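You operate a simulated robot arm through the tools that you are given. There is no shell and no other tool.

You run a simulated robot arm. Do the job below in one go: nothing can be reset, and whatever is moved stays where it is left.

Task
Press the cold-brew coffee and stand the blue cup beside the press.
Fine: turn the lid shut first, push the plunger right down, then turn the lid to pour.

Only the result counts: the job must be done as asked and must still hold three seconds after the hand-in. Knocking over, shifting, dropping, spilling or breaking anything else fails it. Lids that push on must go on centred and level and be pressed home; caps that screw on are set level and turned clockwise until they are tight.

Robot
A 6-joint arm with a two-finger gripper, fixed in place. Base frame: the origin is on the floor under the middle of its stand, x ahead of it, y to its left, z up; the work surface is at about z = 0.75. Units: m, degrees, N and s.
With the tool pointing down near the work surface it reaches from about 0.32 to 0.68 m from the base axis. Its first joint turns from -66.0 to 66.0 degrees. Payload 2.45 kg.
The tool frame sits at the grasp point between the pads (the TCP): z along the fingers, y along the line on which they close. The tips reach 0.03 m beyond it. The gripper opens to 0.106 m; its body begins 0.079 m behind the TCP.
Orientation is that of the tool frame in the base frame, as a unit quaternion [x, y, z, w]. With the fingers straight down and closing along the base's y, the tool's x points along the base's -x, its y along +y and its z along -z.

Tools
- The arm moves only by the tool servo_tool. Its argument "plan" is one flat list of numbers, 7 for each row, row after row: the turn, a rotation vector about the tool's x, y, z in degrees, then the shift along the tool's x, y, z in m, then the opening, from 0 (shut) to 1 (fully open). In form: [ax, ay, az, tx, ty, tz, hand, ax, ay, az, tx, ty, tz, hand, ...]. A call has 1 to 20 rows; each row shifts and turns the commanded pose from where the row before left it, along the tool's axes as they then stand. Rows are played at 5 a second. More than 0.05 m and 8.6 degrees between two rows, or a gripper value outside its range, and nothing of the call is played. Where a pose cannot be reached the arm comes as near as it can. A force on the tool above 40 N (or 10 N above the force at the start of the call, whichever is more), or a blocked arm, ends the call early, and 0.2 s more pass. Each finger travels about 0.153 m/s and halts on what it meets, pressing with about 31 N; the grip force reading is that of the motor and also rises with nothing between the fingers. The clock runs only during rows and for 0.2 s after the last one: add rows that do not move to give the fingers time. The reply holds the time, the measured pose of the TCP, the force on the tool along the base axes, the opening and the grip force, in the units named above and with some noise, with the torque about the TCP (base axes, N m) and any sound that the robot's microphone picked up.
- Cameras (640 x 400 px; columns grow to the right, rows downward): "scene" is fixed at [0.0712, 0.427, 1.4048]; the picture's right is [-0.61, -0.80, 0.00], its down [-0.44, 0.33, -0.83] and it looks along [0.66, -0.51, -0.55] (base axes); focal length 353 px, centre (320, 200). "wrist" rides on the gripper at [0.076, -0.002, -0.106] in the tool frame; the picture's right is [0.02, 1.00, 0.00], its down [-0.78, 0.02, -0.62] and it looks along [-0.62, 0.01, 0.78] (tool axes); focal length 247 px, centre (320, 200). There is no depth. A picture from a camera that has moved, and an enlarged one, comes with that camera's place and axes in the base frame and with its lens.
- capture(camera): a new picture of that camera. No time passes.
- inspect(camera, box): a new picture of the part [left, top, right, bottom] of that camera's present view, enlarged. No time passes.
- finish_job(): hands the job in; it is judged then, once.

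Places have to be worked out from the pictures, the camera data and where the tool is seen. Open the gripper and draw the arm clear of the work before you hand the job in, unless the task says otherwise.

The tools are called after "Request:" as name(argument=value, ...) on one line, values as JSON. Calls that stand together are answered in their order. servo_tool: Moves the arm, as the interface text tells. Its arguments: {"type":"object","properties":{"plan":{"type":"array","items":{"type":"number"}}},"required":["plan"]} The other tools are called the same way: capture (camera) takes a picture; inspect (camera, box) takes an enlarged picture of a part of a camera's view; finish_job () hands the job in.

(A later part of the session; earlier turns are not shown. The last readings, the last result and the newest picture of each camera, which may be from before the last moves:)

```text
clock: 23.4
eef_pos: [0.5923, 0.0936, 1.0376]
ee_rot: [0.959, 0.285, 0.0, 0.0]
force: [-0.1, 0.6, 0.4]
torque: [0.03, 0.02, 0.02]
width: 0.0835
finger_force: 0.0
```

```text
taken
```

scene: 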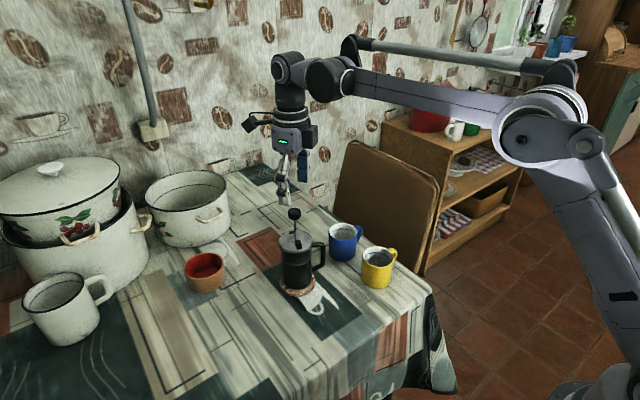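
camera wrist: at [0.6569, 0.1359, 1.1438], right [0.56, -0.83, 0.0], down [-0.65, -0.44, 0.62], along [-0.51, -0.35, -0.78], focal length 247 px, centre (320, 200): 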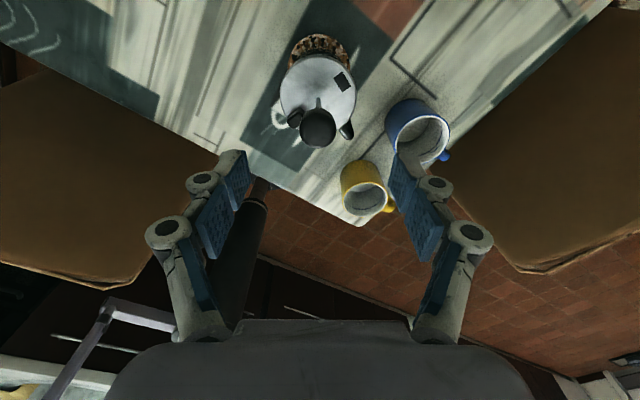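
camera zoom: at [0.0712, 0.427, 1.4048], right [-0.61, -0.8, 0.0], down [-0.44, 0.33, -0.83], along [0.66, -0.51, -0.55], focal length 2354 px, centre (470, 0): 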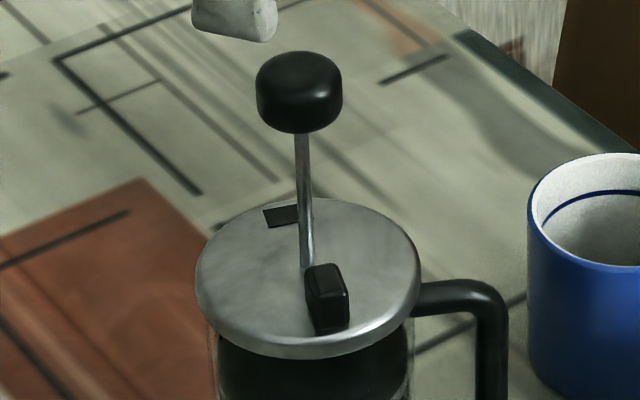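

The plunger rod is upright, though the knob now sits about 6 mm lower, probably touched by the palm while turning. I correct the offset (about +2 mm tool x, −2.3 mm tool y) and close the fingers above the knob so I can push with the closed tips.

Request:
servo_tool(plan=[0, 0, 0, 0.002, -0.0023, 0, 0.5, 0, 0, 0, 0, 0, 0, 0.2, 0, 0, 0, 0, 0, 0, 0, 0, 0, 0, 0, 0, 0, 0])

Request:
inspect(camera="wrist", box=[220, 60, 420, 260])

Request:
inspect(camera="scene", box=[270, 180, 325, 260])

```text
clock: 24.4
eef_pos: [0.5951, 0.0969, 1.037]
ee_rot: [0.959, 0.285, 0.0, 0.0]
force: [0.9, 0.7, 0.2]
torque: [0.02, -0.03, 0.03]
width: 0.0
finger_force: 28.3
```

```text
2.00 times, centred on (320, 160) of wrist
camera zoom: at [0.6569, 0.139, 1.1433], right [0.56, -0.83, 0.0], down [-0.65, -0.44, 0.62], along [-0.51, -0.35, -0.78], focal length 494 px, centre (320, 280)
```

zoom: 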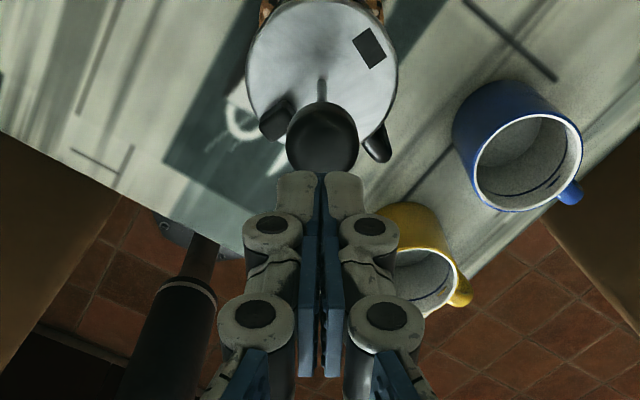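

```text
5.00 times, centred on (298, 220) of scene
camera zoom: at [0.0712, 0.427, 1.4048], right [-0.61, -0.8, 0.0], down [-0.44, 0.33, -0.83], along [0.66, -0.51, -0.55], focal length 1766 px, centre (432, 100)
```

zoom: 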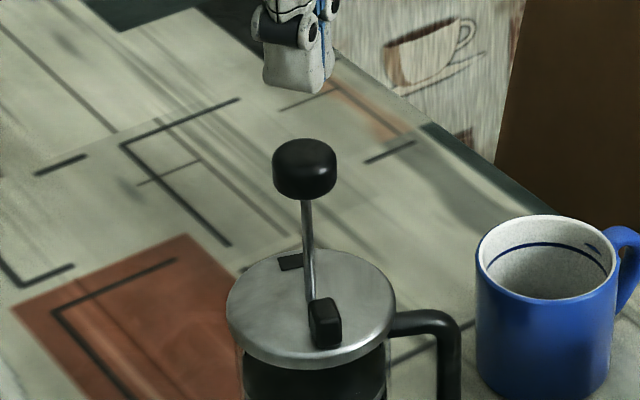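

The closed tips are centred over the knob within about 1 mm. I descend 30 mm, then slow down to meet the knob and start pressing at about 15 mm/s.

Request:
servo_tool(plan=[0, 0, 0, -0.0008, 0, 0.015, 0, 0, 0, 0, 0, 0, 0.015, 0, 0, 0, 0, 0, 0, 0.003, 0, 0, 0, 0, 0, 0, 0.003, 0, 0, 0, 0, 0, 0, 0.003, 0, 0, 0, 0, 0, 0, 0.003, 0, 0, 0, 0, 0, 0, 0.003, 0])

Request:
inspect(camera="scene", box=[270, 180, 325, 260])

Request:
inspect(camera="wrist", box=[220, 60, 420, 260])

```text
clock: 26.0
eef_pos: [0.5931, 0.0956, 0.9923]
ee_rot: [0.959, 0.285, 0.0, 0.001]
force: [0.3, 0.0, -0.1]
torque: [0.01, 0.0, -0.02]
width: 0.0001
finger_force: 28.7
```

```text
5.00 times, centred on (298, 220) of scene
camera zoom: at [0.0712, 0.427, 1.4048], right [-0.61, -0.8, 0.0], down [-0.44, 0.33, -0.83], along [0.66, -0.51, -0.55], focal length 1766 px, centre (432, 100)
```

zoom: 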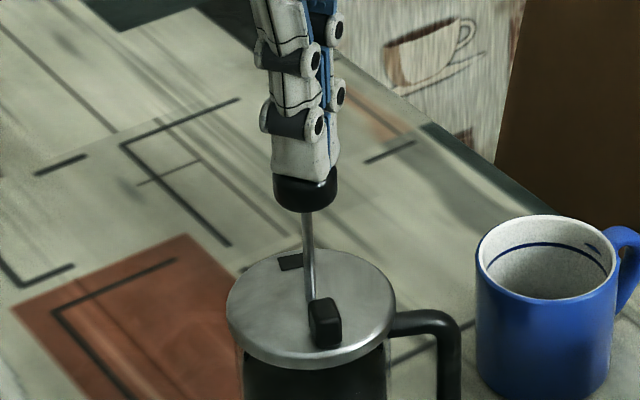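

```text
2.00 times, centred on (320, 160) of wrist
camera zoom: at [0.6556, 0.139, 1.0991], right [0.56, -0.83, 0.0], down [-0.65, -0.44, 0.62], along [-0.51, -0.35, -0.78], focal length 494 px, centre (320, 280)
```

zoom: 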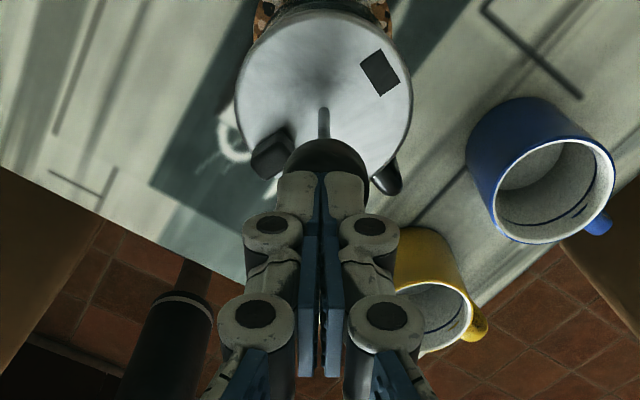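

The tips are on the knob and the plunger is already following, with very little force. I keep pressing at 15 mm/s and watch the force.

Request:
servo_tool(plan=[0, 0, 0, 0, 0, 0.003, 0, 0, 0, 0, 0, 0, 0.003, 0, 0, 0, 0, 0, 0, 0.003, 0, 0, 0, 0, 0, 0, 0.003, 0, 0, 0, 0, 0, 0, 0.003, 0, 0, 0, 0, 0, 0, 0.003, 0])

Request:
inspect(camera="scene", box=[270, 190, 340, 310])

Request:
inspect(camera="wrist", box=[220, 60, 420, 260])

```text
clock: 27.4
eef_pos: [0.5945, 0.0957, 0.9737]
ee_rot: [0.959, 0.284, 0.001, 0.0]
force: [0.4, -1.0, 1.0]
torque: [0.01, -0.02, -0.02]
width: 0.0
finger_force: 28.3
```

```text
3.33 times, centred on (305, 250) of scene
camera zoom: at [0.0712, 0.427, 1.4048], right [-0.61, -0.8, 0.0], down [-0.44, 0.33, -0.83], along [0.66, -0.51, -0.55], focal length 1177 px, centre (370, 33)
```

zoom: 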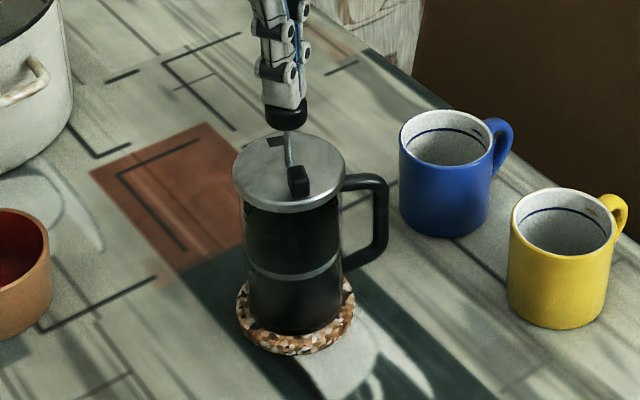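

```text
2.00 times, centred on (320, 160) of wrist
camera zoom: at [0.6575, 0.1391, 1.0809], right [0.56, -0.83, 0.0], down [-0.65, -0.44, 0.62], along [-0.51, -0.35, -0.78], focal length 494 px, centre (320, 280)
```

zoom: 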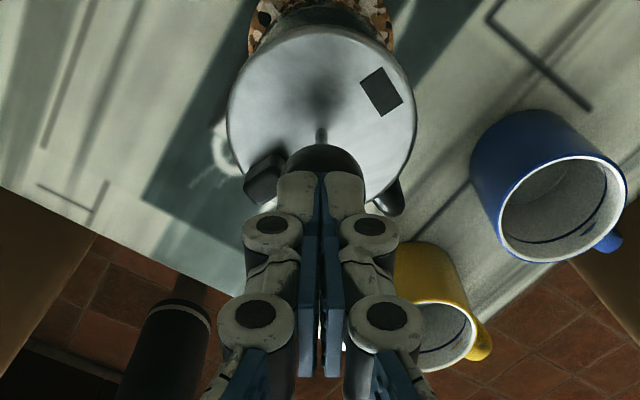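

The filter band is moving down cleanly and the force is only about 1 N. I keep pressing another 33 mm.

Request:
servo_tool(plan=[0, 0, 0, 0, 0, 0.003, 0, 0, 0, 0, 0, 0, 0.003, 0, 0, 0, 0, 0, 0, 0.003, 0, 0, 0, 0, 0, 0, 0.003, 0, 0, 0, 0, 0, 0, 0.003, 0, 0, 0, 0, 0, 0, 0.003, 0, 0, 0, 0, 0, 0, 0.003, 0, 0, 0, 0, 0, 0, 0.003, 0, 0, 0, 0, 0, 0, 0.003, 0, 0, 0, 0, 0, 0, 0.003, 0, 0, 0, 0, 0, 0, 0.003, 0])

Request:
inspect(camera="scene", box=[270, 190, 340, 310])

Request:
inspect(camera="wrist", box=[220, 60, 420, 260])

```text
clock: 29.8
eef_pos: [0.5937, 0.0977, 0.9418]
ee_rot: [0.959, 0.285, 0.0, 0.0]
force: [0.3, 0.3, 1.0]
torque: [-0.02, 0.02, 0.01]
width: 0.0
finger_force: 28.4
```

```text
3.33 times, centred on (305, 250) of scene
camera zoom: at [0.0712, 0.427, 1.4048], right [-0.61, -0.8, 0.0], down [-0.44, 0.33, -0.83], along [0.66, -0.51, -0.55], focal length 1177 px, centre (370, 33)
```

zoom: 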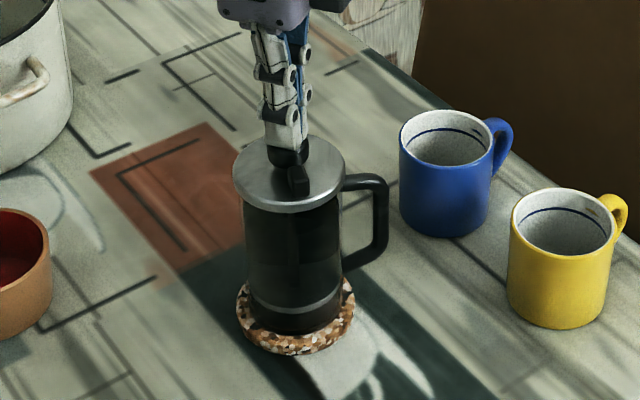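

```text
2.00 times, centred on (320, 160) of wrist
camera zoom: at [0.6559, 0.1401, 1.0487], right [0.56, -0.83, 0.0], down [-0.65, -0.44, 0.62], along [-0.51, -0.35, -0.78], focal length 494 px, centre (320, 280)
```

zoom: 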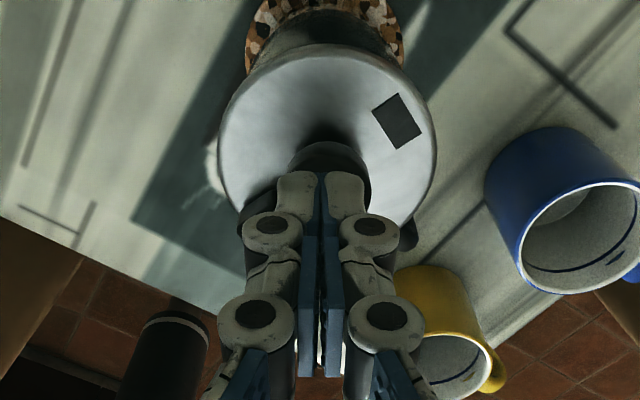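

The filter is near the bottom and the knob is close to the lid. I continue with 2 mm steps until I feel the end stop.

Request:
servo_tool(plan=[0, 0, 0, 0, 0, 0.002, 0, 0, 0, 0, 0, 0, 0.002, 0, 0, 0, 0, 0, 0, 0.002, 0])

Request:
inspect(camera="scene", box=[270, 210, 325, 300])

```text
clock: 30.6
eef_pos: [0.594, 0.0972, 0.9368]
ee_rot: [0.959, 0.285, 0.001, 0.0]
force: [0.6, -0.2, 4.6]
torque: [-0.05, -0.04, -0.01]
width: 0.006
finger_force: 28.7
```

```text
4.44 times, centred on (298, 255) of scene
camera zoom: at [0.0711, 0.427, 1.4048], right [-0.61, -0.8, 0.0], down [-0.44, 0.33, -0.83], along [0.66, -0.51, -0.55], focal length 1569 px, centre (420, -44)
```

zoom: 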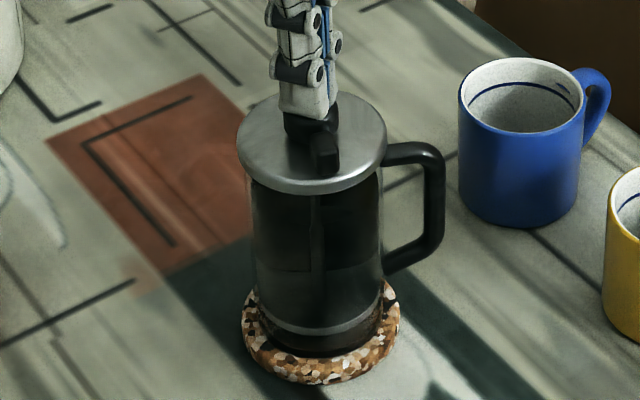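

A small resistance of 4.6 N has appeared and the fingers were nudged 6 mm apart. I look from both cameras to see whether the tips touch the lug or the knob has reached the end.

Request:
inspect(camera="wrist", box=[240, 90, 400, 220])

Request:
inspect(camera="scene", box=[278, 218, 318, 258])

```text
3.08 times, centred on (320, 155) of wrist
camera zoom: at [0.6562, 0.1403, 1.0437], right [0.56, -0.83, 0.0], down [-0.65, -0.44, 0.62], along [-0.51, -0.35, -0.78], focal length 760 px, centre (320, 338)
```

zoom: 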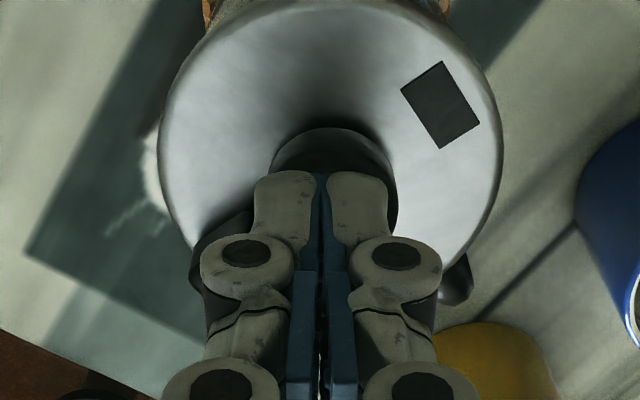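

```text
10.00 times, centred on (298, 238) of scene
camera zoom: at [0.0711, 0.427, 1.4048], right [-0.61, -0.8, 0.0], down [-0.44, 0.33, -0.83], along [0.66, -0.51, -0.55], focal length 3531 px, centre (540, -180)
```

zoom: 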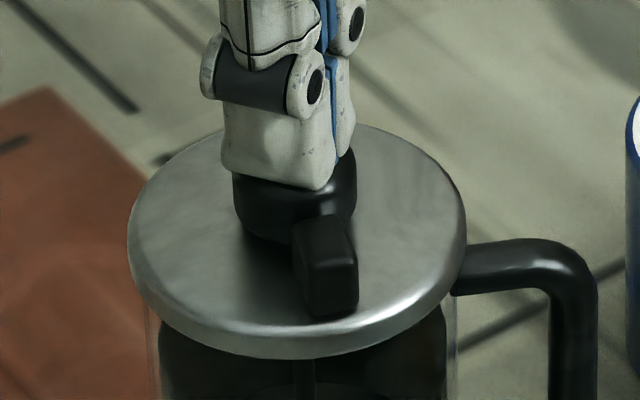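

The knob looks to be within a few millimetres of the lid, and the fingertips clear the lug. I press a little further in 1.5 mm steps to confirm the hard stop.

Request:
servo_tool(plan=[0, 0, 0, 0, 0, 0.0015, 0, 0, 0, 0, 0, 0, 0.0015, 0])

Request:
inspect(camera="scene", box=[278, 218, 318, 258])

Request:
inspect(camera="wrist", box=[240, 90, 400, 220])

```text
clock: 31.2
eef_pos: [0.5927, 0.0971, 0.9362]
ee_rot: [0.959, 0.285, 0.002, -0.001]
force: [9.3, 1.6, 33.4]
torque: [0.01, -0.27, 0.0]
width: 0.006
finger_force: 28.9
```

```text
10.00 times, centred on (298, 238) of scene
camera zoom: at [0.0708, 0.427, 1.4049], right [-0.61, -0.8, 0.0], down [-0.44, 0.33, -0.83], along [0.66, -0.51, -0.55], focal length 3531 px, centre (540, -180)
```

zoom: 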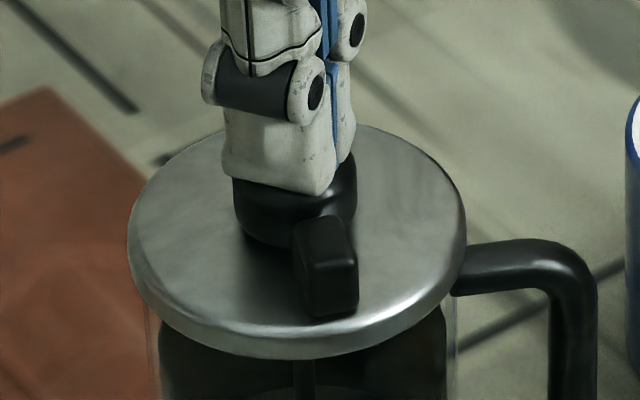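

```text
3.08 times, centred on (320, 155) of wrist
camera zoom: at [0.6557, 0.1402, 1.0424], right [0.56, -0.83, 0.0], down [-0.65, -0.44, 0.62], along [-0.51, -0.35, -0.79], focal length 760 px, centre (320, 338)
```

zoom: 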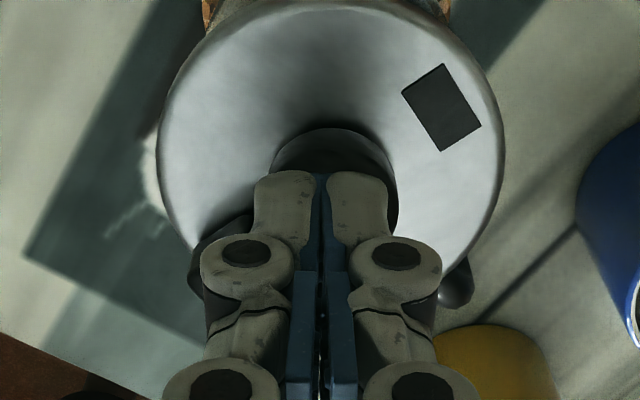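

Force jumped to 33 N with no further movement, and the torque shows the load is centred on the knob, so the plunger is fully down. I lift off, open the fingers above the lid and check that the plunger stays down.

Request:
servo_tool(plan=[0, 0, 0, 0, 0, -0.005, 0, 0, 0, 0, 0, 0, -0.02, 0, 0, 0, 0, 0, 0, -0.03, 0, 0, 0, 0, 0, 0, 0, 0.3, 0, 0, 0, 0, 0, 0, 0.6, 0, 0, 0, 0, 0, 0, 0.82, 0, 0, 0, 0, 0, 0, 0.82, 0, 0, 0, 0, 0, 0, 0.82])

Request:
inspect(camera="scene", box=[265, 190, 335, 310])

Request:
capture(camera="wrist")

Request:
inspect(camera="wrist", box=[180, 60, 460, 260])

```text
clock: 33.0
eef_pos: [0.5934, 0.0981, 0.9893]
ee_rot: [0.959, 0.285, 0.0, 0.0]
force: [-0.3, 0.3, -0.2]
torque: [-0.01, 0.02, 0.0]
width: 0.0869
finger_force: 0.0
```

```text
3.33 times, centred on (300, 250) of scene
camera zoom: at [0.0712, 0.427, 1.4048], right [-0.61, -0.8, 0.0], down [-0.44, 0.33, -0.83], along [0.66, -0.51, -0.55], focal length 1177 px, centre (387, 33)
```

zoom: 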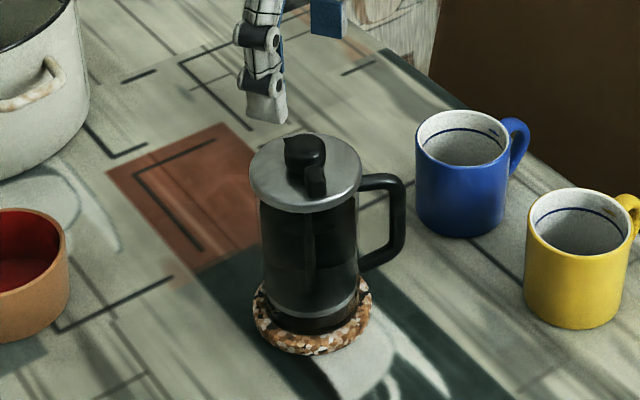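

```text
taken
camera wrist: at [0.6551, 0.1408, 1.0961], right [0.56, -0.83, 0.0], down [-0.65, -0.44, 0.62], along [-0.51, -0.35, -0.78], focal length 247 px, centre (320, 200)
```

wrist: 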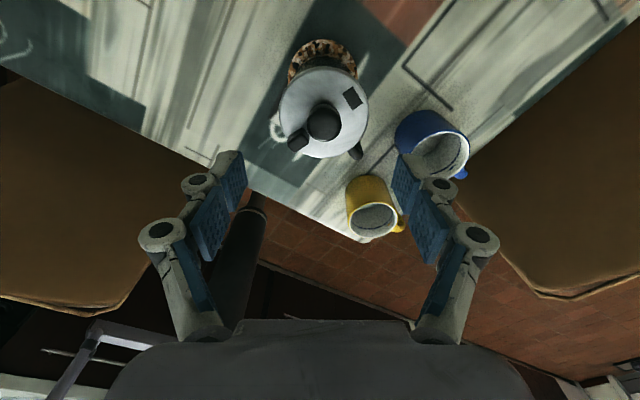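

```text
2.00 times, centred on (320, 160) of wrist
camera zoom: at [0.6551, 0.1408, 1.0961], right [0.56, -0.83, 0.0], down [-0.65, -0.44, 0.62], along [-0.51, -0.35, -0.78], focal length 494 px, centre (320, 280)
```

zoom: 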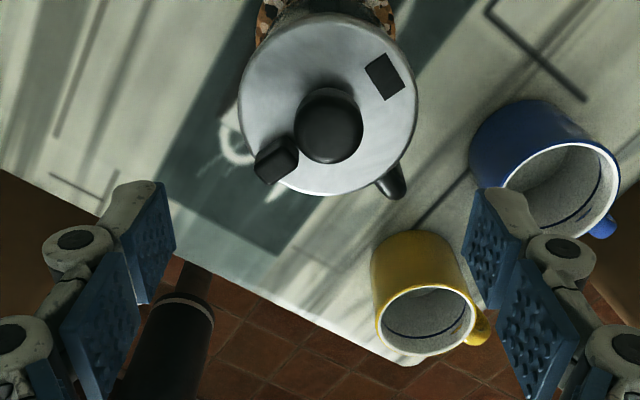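

The plunger stays fully down. The lid now appears about 3 mm toward tool +y of the finger midline, so I correct for that and descend to about TCP z = 0.92 with the fingers at 87 mm.

Request:
servo_tool(plan=[0, 0, 0, 0.001, 0.0029, 0, 0.82, 0, 0, 0, 0, 0, 0.03, 0.82, 0, 0, 0, 0, 0, 0.03, 0.82, 0, 0, 0, 0, 0, 0.009, 0.82, 0, 0, 0, 0, 0, 0, 0.82])

Request:
inspect(camera="wrist", box=[180, 60, 460, 260])

Request:
inspect(camera="scene", box=[265, 190, 335, 260])

```text
clock: 34.2
eef_pos: [0.5965, 0.0959, 0.919]
ee_rot: [0.959, 0.284, 0.001, 0.0]
force: [-0.1, 0.1, 0.2]
torque: [0.0, 0.03, 0.0]
width: 0.0868
finger_force: 0.0
```

```text
2.00 times, centred on (320, 160) of wrist
camera zoom: at [0.6599, 0.1387, 1.0255], right [0.56, -0.83, 0.0], down [-0.65, -0.44, 0.62], along [-0.51, -0.35, -0.78], focal length 494 px, centre (320, 280)
```

zoom: 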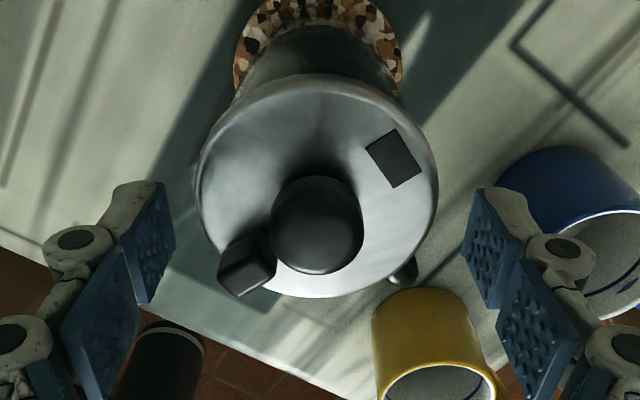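

```text
5.71 times, centred on (300, 225) of scene
camera zoom: at [0.0712, 0.427, 1.4048], right [-0.61, -0.8, 0.0], down [-0.44, 0.33, -0.83], along [0.66, -0.51, -0.55], focal length 2018 px, centre (434, 57)
```

zoom: 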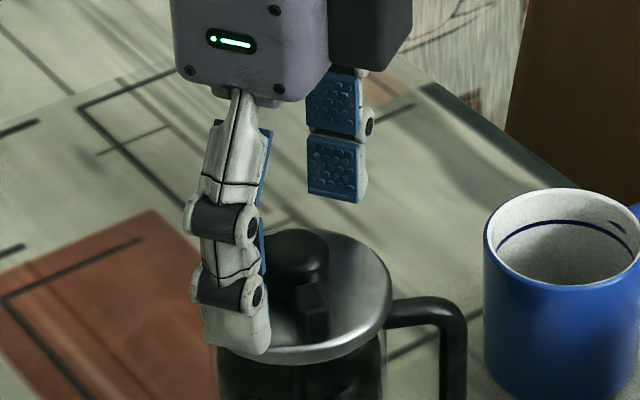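

The lid is now about 1 mm off the other way sideways and well centred the other direction. I correct by 1.2 mm, descend to TCP z of about 0.9025 and narrow the fingers to 78 mm.

Request:
servo_tool(plan=[0, 0, 0, 0, -0.0012, 0.006, 0.82, 0, 0, 0, 0, 0, 0.006, 0.81, 0, 0, 0, 0, 0, 0.005, 0.79, 0, 0, 0, 0, 0, 0, 0.76, 0, 0, 0, 0, 0, 0, 0.74, 0, 0, 0, 0, 0, 0, 0.74])

Request:
inspect(camera="wrist", box=[180, 60, 460, 260])

Request:
inspect(camera="scene", box=[265, 190, 335, 260])

```text
clock: 35.6
eef_pos: [0.5964, 0.0963, 0.9007]
ee_rot: [0.959, 0.285, 0.0, 0.0]
force: [-0.3, 0.0, 0.0]
torque: [-0.01, -0.01, -0.04]
width: 0.0784
finger_force: 0.1
```

```text
2.00 times, centred on (320, 160) of wrist
camera zoom: at [0.6587, 0.1395, 1.0076], right [0.56, -0.83, 0.0], down [-0.65, -0.44, 0.62], along [-0.51, -0.35, -0.78], focal length 494 px, centre (320, 280)
```

zoom: 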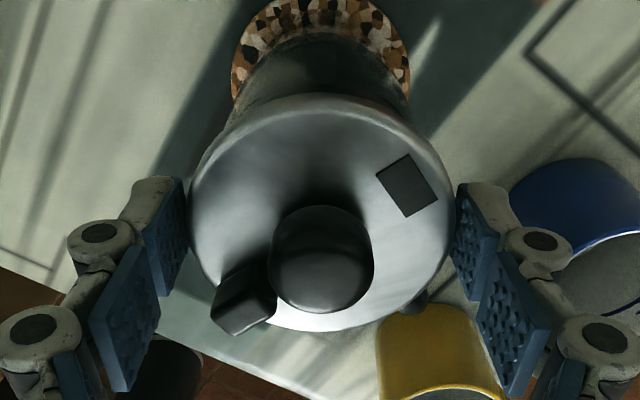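

```text
5.71 times, centred on (300, 225) of scene
camera zoom: at [0.0712, 0.427, 1.4048], right [-0.61, -0.8, 0.0], down [-0.44, 0.33, -0.83], along [0.66, -0.51, -0.55], focal length 2018 px, centre (434, 57)
```

zoom: 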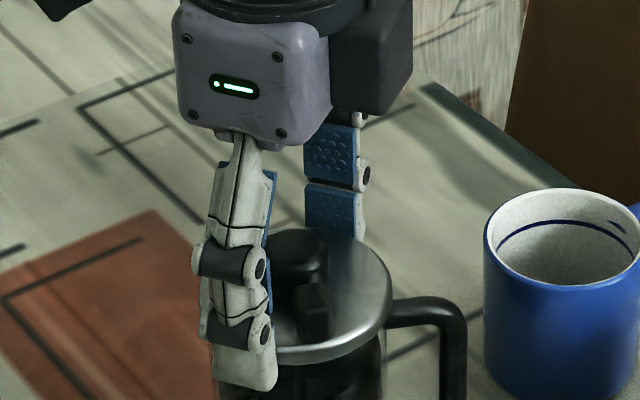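

The lid is centred between the pads. I grip it and read the forces.

Request:
servo_tool(plan=[0, 0, 0, 0, 0, 0, 0.71, 0, 0, 0, 0, 0, 0, 0.68, 0, 0, 0, 0, 0, 0, 0.68, 0, 0, 0, 0, 0, 0, 0.68])

```text
clock: 36.6
eef_pos: [0.5949, 0.0967, 0.9015]
ee_rot: [0.959, 0.285, 0.001, 0.0]
force: [1.6, -1.8, 5.6]
torque: [0.02, 0.05, 0.01]
width: 0.0757
finger_force: 31.2
```

The grip is well centred this time with small forces. I turn the lid counter-clockwise by 60° in 4° steps, back toward the pour position.

Request:
servo_tool(plan=[0, 0, -4, 0, 0, 0, 0.68, 0, 0, -4, 0, 0, 0, 0.68, 0, 0, -4, 0, 0, 0, 0.68, 0, 0, -4, 0, 0, 0, 0.68, 0, 0, -4, 0, 0, 0, 0.68, 0, 0, -4, 0, 0, 0, 0.68, 0, 0, -4, 0, 0, 0, 0.68, 0, 0, -4, 0, 0, 0, 0.68, 0, 0, -4, 0, 0, 0, 0.68, 0, 0, -4, 0, 0, 0, 0.68, 0, 0, -4, 0, 0, 0, 0.68, 0, 0, -4, 0, 0, 0, 0.68, 0, 0, -4, 0, 0, 0, 0.68, 0, 0, -4, 0, 0, 0, 0.68, 0, 0, -4, 0, 0, 0, 0.68, 0, 0, 0, 0, 0, 0, 0.68])

Request:
inspect(camera="scene", box=[265, 190, 335, 310])

Request:
inspect(camera="wrist", box=[180, 60, 460, 260])

```text
clock: 40.0
eef_pos: [0.5962, 0.0957, 0.9024]
ee_rot: [0.688, 0.726, 0.0, 0.0]
force: [0.1, 0.1, 0.3]
torque: [0.05, -0.01, -0.02]
width: 0.0754
finger_force: 30.7
```

```text
3.33 times, centred on (300, 250) of scene
camera zoom: at [0.0713, 0.427, 1.4048], right [-0.61, -0.8, 0.0], down [-0.44, 0.33, -0.83], along [0.66, -0.51, -0.55], focal length 1177 px, centre (387, 33)
```

zoom: 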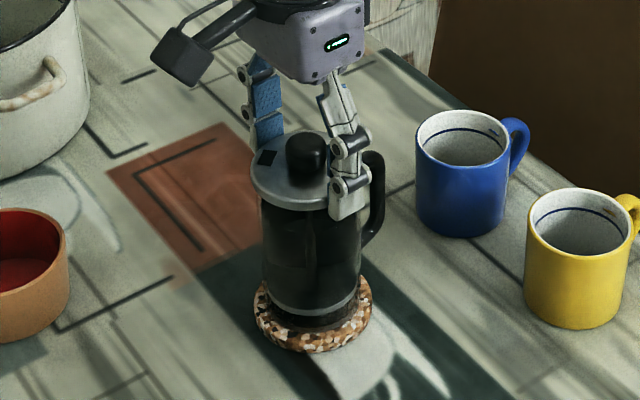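

```text
2.00 times, centred on (320, 160) of wrist
camera zoom: at [0.5896, 0.1716, 1.0081], right [1.0, 0.08, 0.0], down [0.06, -0.78, 0.62], along [0.05, -0.62, -0.78], focal length 494 px, centre (320, 280)
```

zoom: 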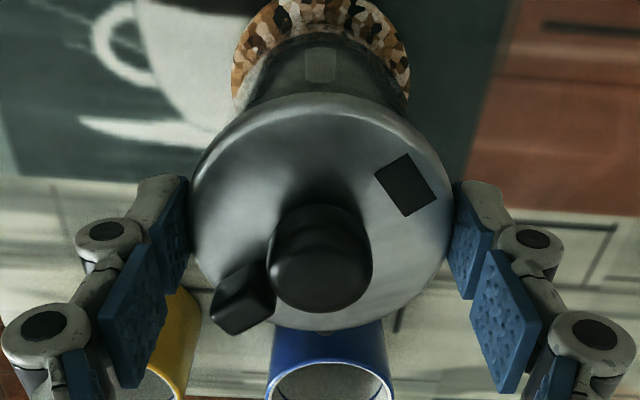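

The lid has come back 60°. I check how the handle and the mark now lie relative to each other, since the jug may have turned back a little too.

Request:
inspect(camera="scene", box=[272, 215, 332, 275])

Request:
capture(camera="wrist")

```text
6.67 times, centred on (302, 245) of scene
camera zoom: at [0.0713, 0.427, 1.4048], right [-0.61, -0.8, 0.0], down [-0.44, 0.33, -0.83], along [0.66, -0.51, -0.55], focal length 2354 px, centre (440, -100)
```

zoom: 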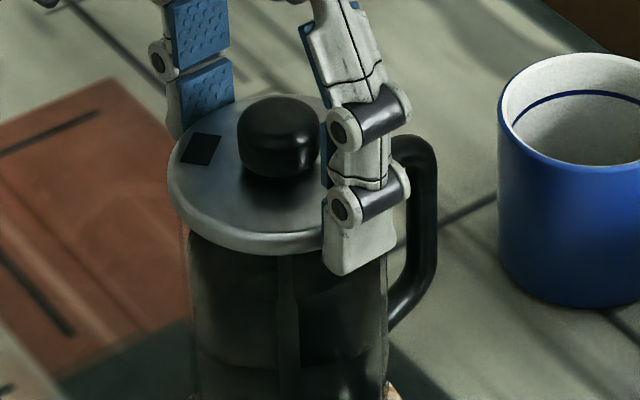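

```text
taken
camera wrist: at [0.5896, 0.1716, 1.0081], right [1.0, 0.08, 0.0], down [0.06, -0.78, 0.62], along [0.05, -0.62, -0.78], focal length 247 px, centre (320, 200)
```

wrist: 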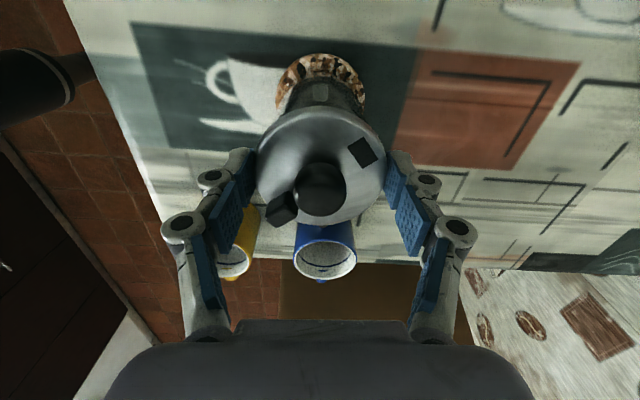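

The handle is now at about −83°, so the jug turned partly with the lid. The lid still needs about 57° relative to it. I press lightly downward to hold the jug in place by friction and turn another 24° counter-clockwise.

Request:
servo_tool(plan=[0, 0, 0, 0, 0, 0.0012, 0.68, 0, 0, -4, 0, 0, 0, 0.68, 0, 0, -4, 0, 0, 0, 0.68, 0, 0, -4, 0, 0, 0, 0.68, 0, 0, -4, 0, 0, 0, 0.68, 0, 0, -4, 0, 0, 0, 0.68, 0, 0, -4, 0, 0, 0, 0.68, 0, 0, 0, 0, 0, 0, 0.68])

Request:
inspect(camera="scene", box=[272, 215, 332, 275])

Request:
inspect(camera="wrist", box=[180, 60, 460, 260])

```text
clock: 41.8
eef_pos: [0.5948, 0.0964, 0.9014]
ee_rot: [0.522, 0.853, 0.0, 0.0]
force: [-0.8, -0.6, -0.2]
torque: [0.03, 0.04, 0.02]
width: 0.0754
finger_force: 31.0
```

```text
6.67 times, centred on (302, 245) of scene
camera zoom: at [0.0713, 0.427, 1.4048], right [-0.61, -0.8, 0.0], down [-0.44, 0.33, -0.83], along [0.66, -0.51, -0.55], focal length 2354 px, centre (440, -100)
```

zoom: 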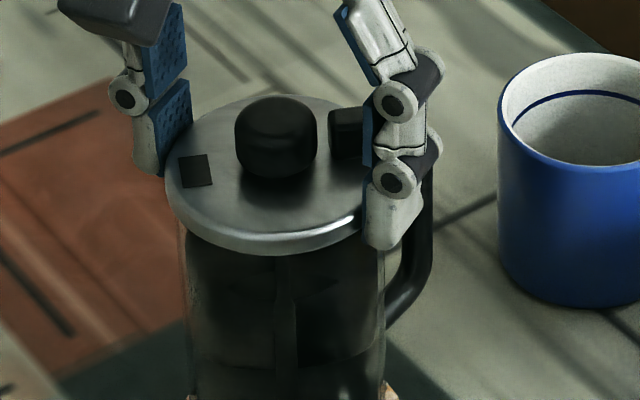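

```text
2.00 times, centred on (320, 160) of wrist
camera zoom: at [0.5591, 0.1632, 1.0079], right [0.88, 0.47, 0.0], down [0.37, -0.69, 0.62], along [0.3, -0.55, -0.78], focal length 494 px, centre (320, 280)
```

zoom: 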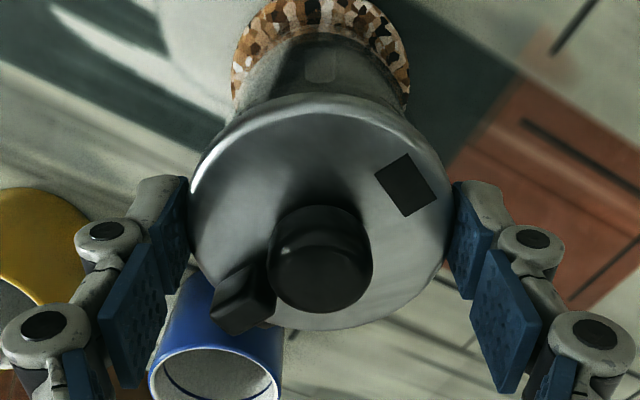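

The jug stayed put this time, with the handle unchanged and the lid about 33° from the pour alignment. I turn 28° more counter-clockwise and look again.

Request:
servo_tool(plan=[0, 0, -4, 0, 0, 0, 0.68, 0, 0, -4, 0, 0, 0, 0.68, 0, 0, -4, 0, 0, 0, 0.68, 0, 0, -4, 0, 0, 0, 0.68, 0, 0, -4, 0, 0, 0, 0.68, 0, 0, -4, 0, 0, 0, 0.68, 0, 0, -4, 0, 0, 0, 0.68, 0, 0, 0, 0, 0, 0, 0.68])

Request:
inspect(camera="scene", box=[272, 215, 332, 275])

Request:
inspect(camera="wrist", box=[180, 60, 460, 260])

```text
clock: 43.6
eef_pos: [0.5939, 0.0946, 0.902]
ee_rot: [0.3, 0.954, 0.001, 0.0]
force: [4.0, 2.2, 2.3]
torque: [-0.01, -0.16, 0.01]
width: 0.0753
finger_force: 30.8
```

```text
6.67 times, centred on (302, 245) of scene
camera zoom: at [0.0712, 0.427, 1.4048], right [-0.61, -0.8, 0.0], down [-0.44, 0.33, -0.83], along [0.66, -0.51, -0.55], focal length 2354 px, centre (440, -100)
```

zoom: 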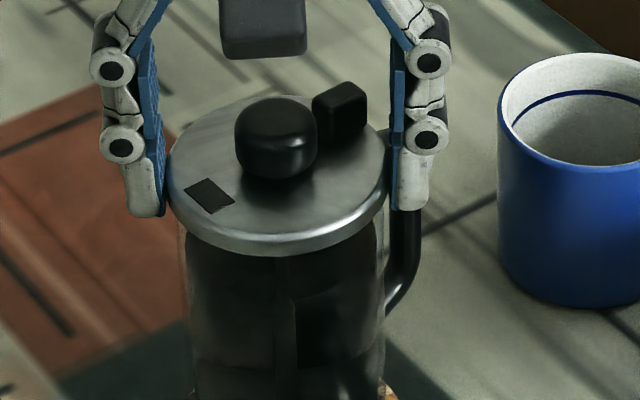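

```text
2.00 times, centred on (320, 160) of wrist
camera zoom: at [0.5307, 0.1379, 1.0076], right [0.55, 0.83, 0.0], down [0.65, -0.43, 0.62], along [0.52, -0.34, -0.78], focal length 494 px, centre (320, 280)
```

zoom: 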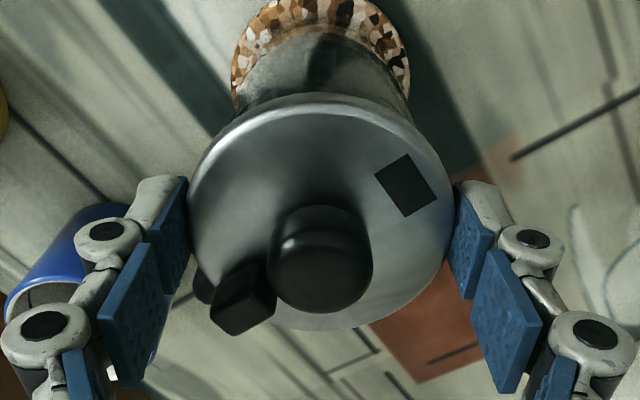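

The lid mark is back at its original direction, but the handle now sits about 11° further round than at the start (about −78°). I press down slightly and turn 12° more counter-clockwise to line the mark up opposite the handle, watching for the stop.

Request:
servo_tool(plan=[0, 0, 0, 0, 0, 0.0012, 0.68, 0, 0, -3, 0, 0, 0, 0.68, 0, 0, -3, 0, 0, 0, 0.68, 0, 0, -3, 0, 0, 0, 0.68, 0, 0, -3, 0, 0, 0, 0.68])

Request:
inspect(camera="scene", box=[272, 215, 332, 275])

Request:
inspect(camera="wrist", box=[180, 60, 460, 260])

```text
clock: 44.8
eef_pos: [0.5943, 0.0958, 0.9011]
ee_rot: [0.199, 0.98, -0.001, -0.001]
force: [-1.6, 0.4, 9.6]
torque: [-0.23, -0.14, -0.31]
width: 0.0755
finger_force: 30.9
```

```text
6.67 times, centred on (302, 245) of scene
camera zoom: at [0.0709, 0.427, 1.4048], right [-0.61, -0.8, 0.0], down [-0.44, 0.33, -0.83], along [0.66, -0.51, -0.55], focal length 2354 px, centre (440, -100)
```

zoom: 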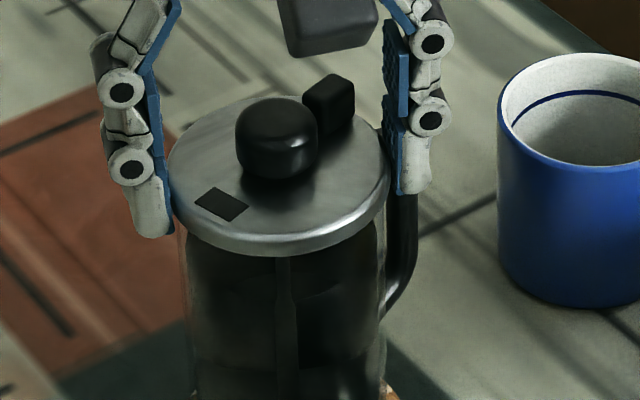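

```text
2.00 times, centred on (320, 160) of wrist
camera zoom: at [0.5234, 0.1235, 1.0071], right [0.37, 0.93, 0.0], down [0.73, -0.29, 0.62], along [0.58, -0.23, -0.78], focal length 494 px, centre (320, 280)
```

zoom: 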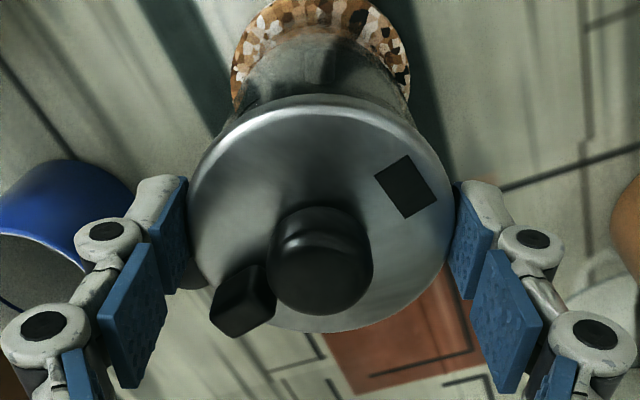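

Torque −0.31 N m shows the lid is firmly at the other stop, with the lug aligned with the handle and the mark opposite it, which is the pour position. I release the lid and rise.

Request:
servo_tool(plan=[0, 0, 0, 0, 0, 0, 0.73, 0, 0, 0, 0, 0, 0, 0.78, 0, 0, 0, 0, 0, 0, 0.85, 0, 0, 0, 0, 0, -0.02, 0.85, 0, 0, 0, 0, 0, -0.035, 0.85, 0, 0, 0, 0, 0, -0.04, 0.85, 0, 0, 0, 0, 0, -0.04, 1, 0, 0, 0, 0, 0, 0, 1])

Request:
inspect(camera="scene", box=[260, 190, 350, 310])

Request:
capture(camera="wrist")

Request:
inspect(camera="wrist", box=[240, 50, 400, 180])

```text
clock: 46.6
eef_pos: [0.5931, 0.0975, 1.036]
ee_rot: [0.198, 0.98, -0.001, 0.0]
force: [0.0, 0.0, 0.0]
torque: [-0.02, -0.02, 0.01]
width: 0.1062
finger_force: 0.1
```

```text
3.33 times, centred on (305, 250) of scene
camera zoom: at [0.0712, 0.427, 1.4048], right [-0.61, -0.8, 0.0], down [-0.44, 0.33, -0.83], along [0.66, -0.51, -0.55], focal length 1177 px, centre (370, 33)
```

zoom: 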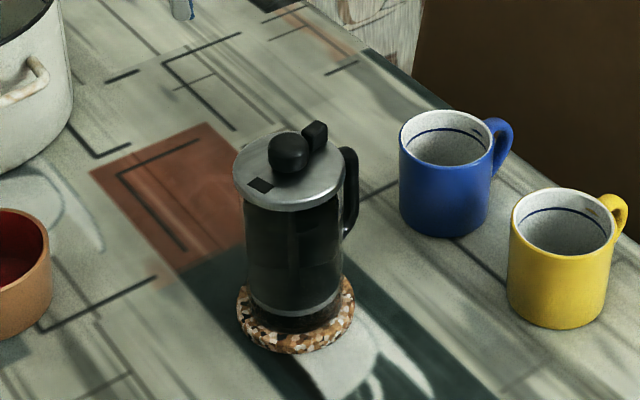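

```text
taken
camera wrist: at [0.5223, 0.1256, 1.142], right [0.37, 0.93, 0.0], down [0.73, -0.29, 0.62], along [0.58, -0.23, -0.78], focal length 247 px, centre (320, 200)
```

wrist: 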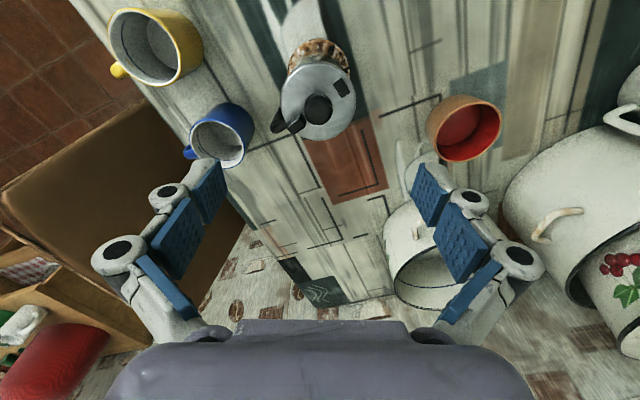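

```text
3.08 times, centred on (320, 115) of wrist
camera zoom: at [0.5223, 0.1256, 1.142], right [0.37, 0.93, 0.0], down [0.73, -0.29, 0.62], along [0.58, -0.23, -0.78], focal length 760 px, centre (320, 462)
```

zoom: 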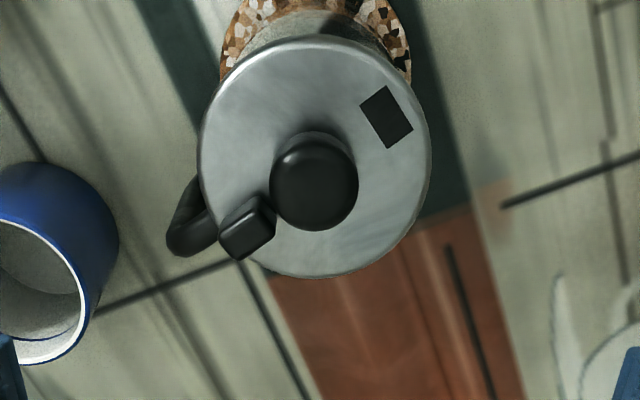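

The press part looks right: the plunger is down, the lug is over the handle and the mark is opposite. Next is the blue cup near (0.605, −0.066). I move above it and turn the tool so the fingers close along the 45° direction, clear of its handle and the yellow cup.

Request:
servo_tool(plan=[0, 0, 0, -0.01872, -0.03645, 0, 1, 0, 0, 0, -0.01872, -0.03645, 0, 1, 0, 0, 0, -0.01872, -0.03645, 0, 1, 0, 0, 0, -0.01872, -0.03645, 0, 1, 0, 0, 7.333, 0, 0, 0, 1, 0, 0, 7.333, 0, 0, 0, 1, 0, 0, 7.333, 0, 0, 0, 1, 0, 0, 0, 0, 0, 0, 1])

Request:
capture(camera="wrist")

Request:
inspect(camera="wrist", box=[220, 40, 420, 180])

Request:
capture(camera="scene")

```text
clock: 48.4
eef_pos: [0.6064, -0.0662, 1.0343]
ee_rot: [0.382, 0.924, 0.0, 0.0]
force: [-0.4, -0.5, -0.2]
torque: [0.02, 0.01, 0.01]
width: 0.1059
finger_force: 0.1
```

```text
taken
camera wrist: at [0.5514, -0.014, 1.1405], right [0.69, 0.72, 0.0], down [0.57, -0.54, 0.62], along [0.45, -0.43, -0.78], focal length 247 px, centre (320, 200)
```

wrist: 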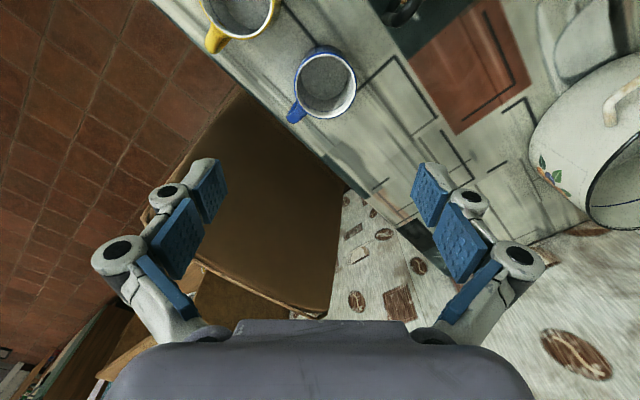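

```text
2.86 times, centred on (320, 110) of wrist
camera zoom: at [0.5514, -0.014, 1.1405], right [0.69, 0.72, 0.0], down [0.57, -0.54, 0.62], along [0.45, -0.43, -0.78], focal length 706 px, centre (320, 457)
```

zoom: 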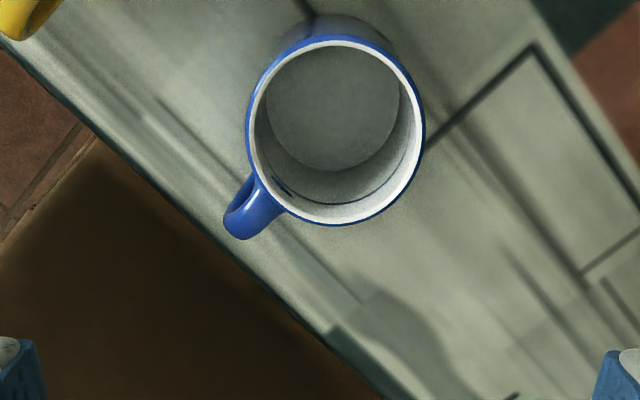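

```text
taken
```

scene: 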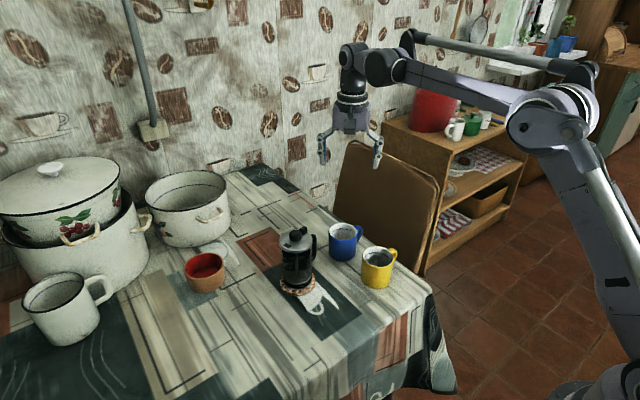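

The cup looks empty, with its rim centre about 6 mm toward tool +y and its handle at about −75°. I correct that and descend to about z = 0.89 for another check.

Request:
servo_tool(plan=[0, 0, 0, 0, 0.006, 0.02, 1, 0, 0, 0, 0, 0, 0.04, 1, 0, 0, 0, 0, 0, 0.04, 1, 0, 0, 0, 0, 0, 0.04, 1, 0, 0, 0, 0, 0, 0, 1])

Request:
capture(camera="wrist")

Request:
inspect(camera="wrist", box=[180, 60, 460, 260])

Request:
inspect(camera="scene", box=[290, 190, 410, 300])

```text
clock: 49.6
eef_pos: [0.6108, -0.0642, 0.8934]
ee_rot: [0.382, 0.924, 0.0, 0.0]
force: [-0.2, -0.6, 0.1]
torque: [-0.01, -0.02, 0.02]
width: 0.1061
finger_force: 0.0
```

```text
taken
camera wrist: at [0.555, -0.012, 1.0007], right [0.69, 0.72, 0.0], down [0.57, -0.54, 0.62], along [0.45, -0.43, -0.78], focal length 247 px, centre (320, 200)
```

wrist: 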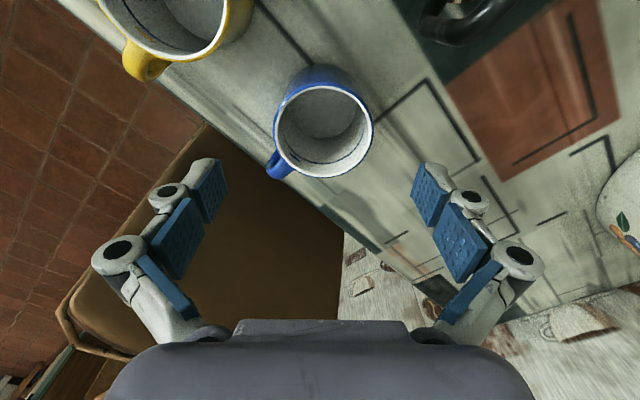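

```text
2.00 times, centred on (320, 160) of wrist
camera zoom: at [0.555, -0.012, 1.0007], right [0.69, 0.72, 0.0], down [0.57, -0.54, 0.62], along [0.45, -0.43, -0.78], focal length 494 px, centre (320, 280)
```

zoom: 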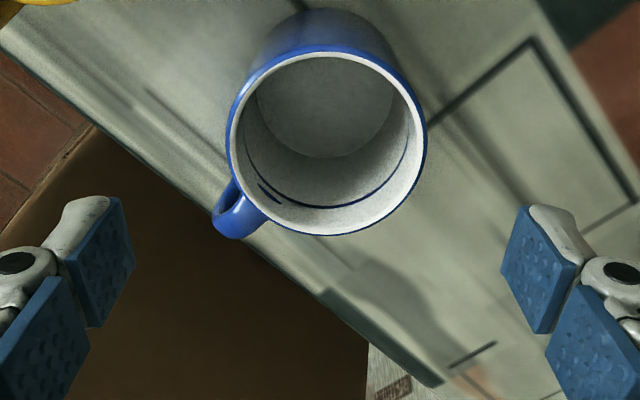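

```text
3.64 times, centred on (350, 245) of scene
camera zoom: at [0.0711, 0.427, 1.4048], right [-0.61, -0.8, 0.0], down [-0.44, 0.33, -0.83], along [0.66, -0.51, -0.55], focal length 1284 px, centre (211, 36)
```

zoom: 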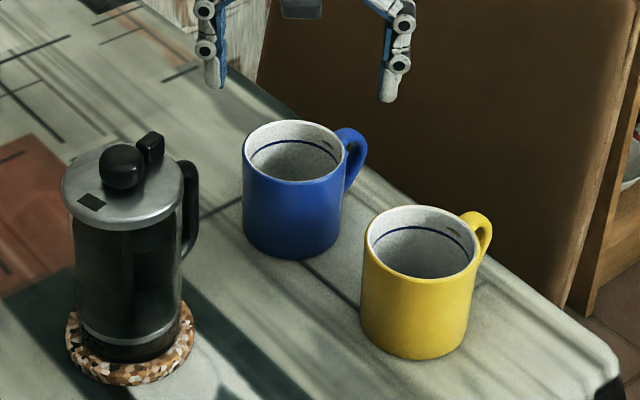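

The rim centre is roughly 2–5 mm toward tool +y by the two cameras. I shift 3 mm that way and 2 mm in tool x, then lower the open fingers around the cup to TCP z of about 0.815.

Request:
servo_tool(plan=[0, 0, 0, 0.002, 0.003, 0.01, 1, 0, 0, 0, 0, 0, 0.02, 1, 0, 0, 0, 0, 0, 0.015, 1, 0, 0, 0, 0, 0, 0.015, 1, 0, 0, 0, 0, 0, 0.01, 1, 0, 0, 0, 0, 0, 0.008, 1, 0, 0, 0, 0, 0, 0, 1])

Request:
inspect(camera="wrist", box=[180, 60, 460, 260])

Request:
inspect(camera="scene", box=[290, 190, 410, 300])

```text
clock: 51.2
eef_pos: [0.6121, -0.0615, 0.8169]
ee_rot: [0.382, 0.924, 0.001, -0.001]
force: [-0.6, -0.8, 0.4]
torque: [0.0, 0.0, -0.02]
width: 0.106
finger_force: 0.0
```

```text
2.00 times, centred on (320, 160) of wrist
camera zoom: at [0.5561, -0.0095, 0.9238], right [0.69, 0.72, 0.0], down [0.57, -0.54, 0.62], along [0.45, -0.43, -0.78], focal length 494 px, centre (320, 280)
```

zoom: 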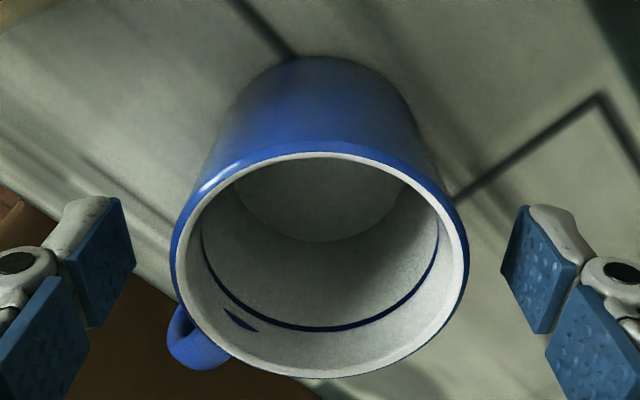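

```text
3.64 times, centred on (350, 245) of scene
camera zoom: at [0.0712, 0.427, 1.4048], right [-0.61, -0.8, 0.0], down [-0.44, 0.33, -0.83], along [0.66, -0.51, -0.55], focal length 1284 px, centre (211, 36)
```

zoom: 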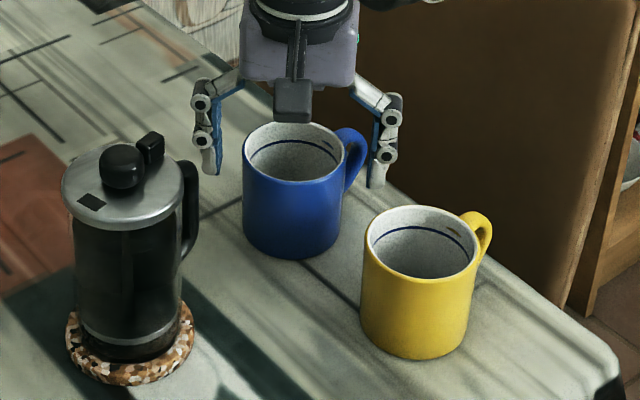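

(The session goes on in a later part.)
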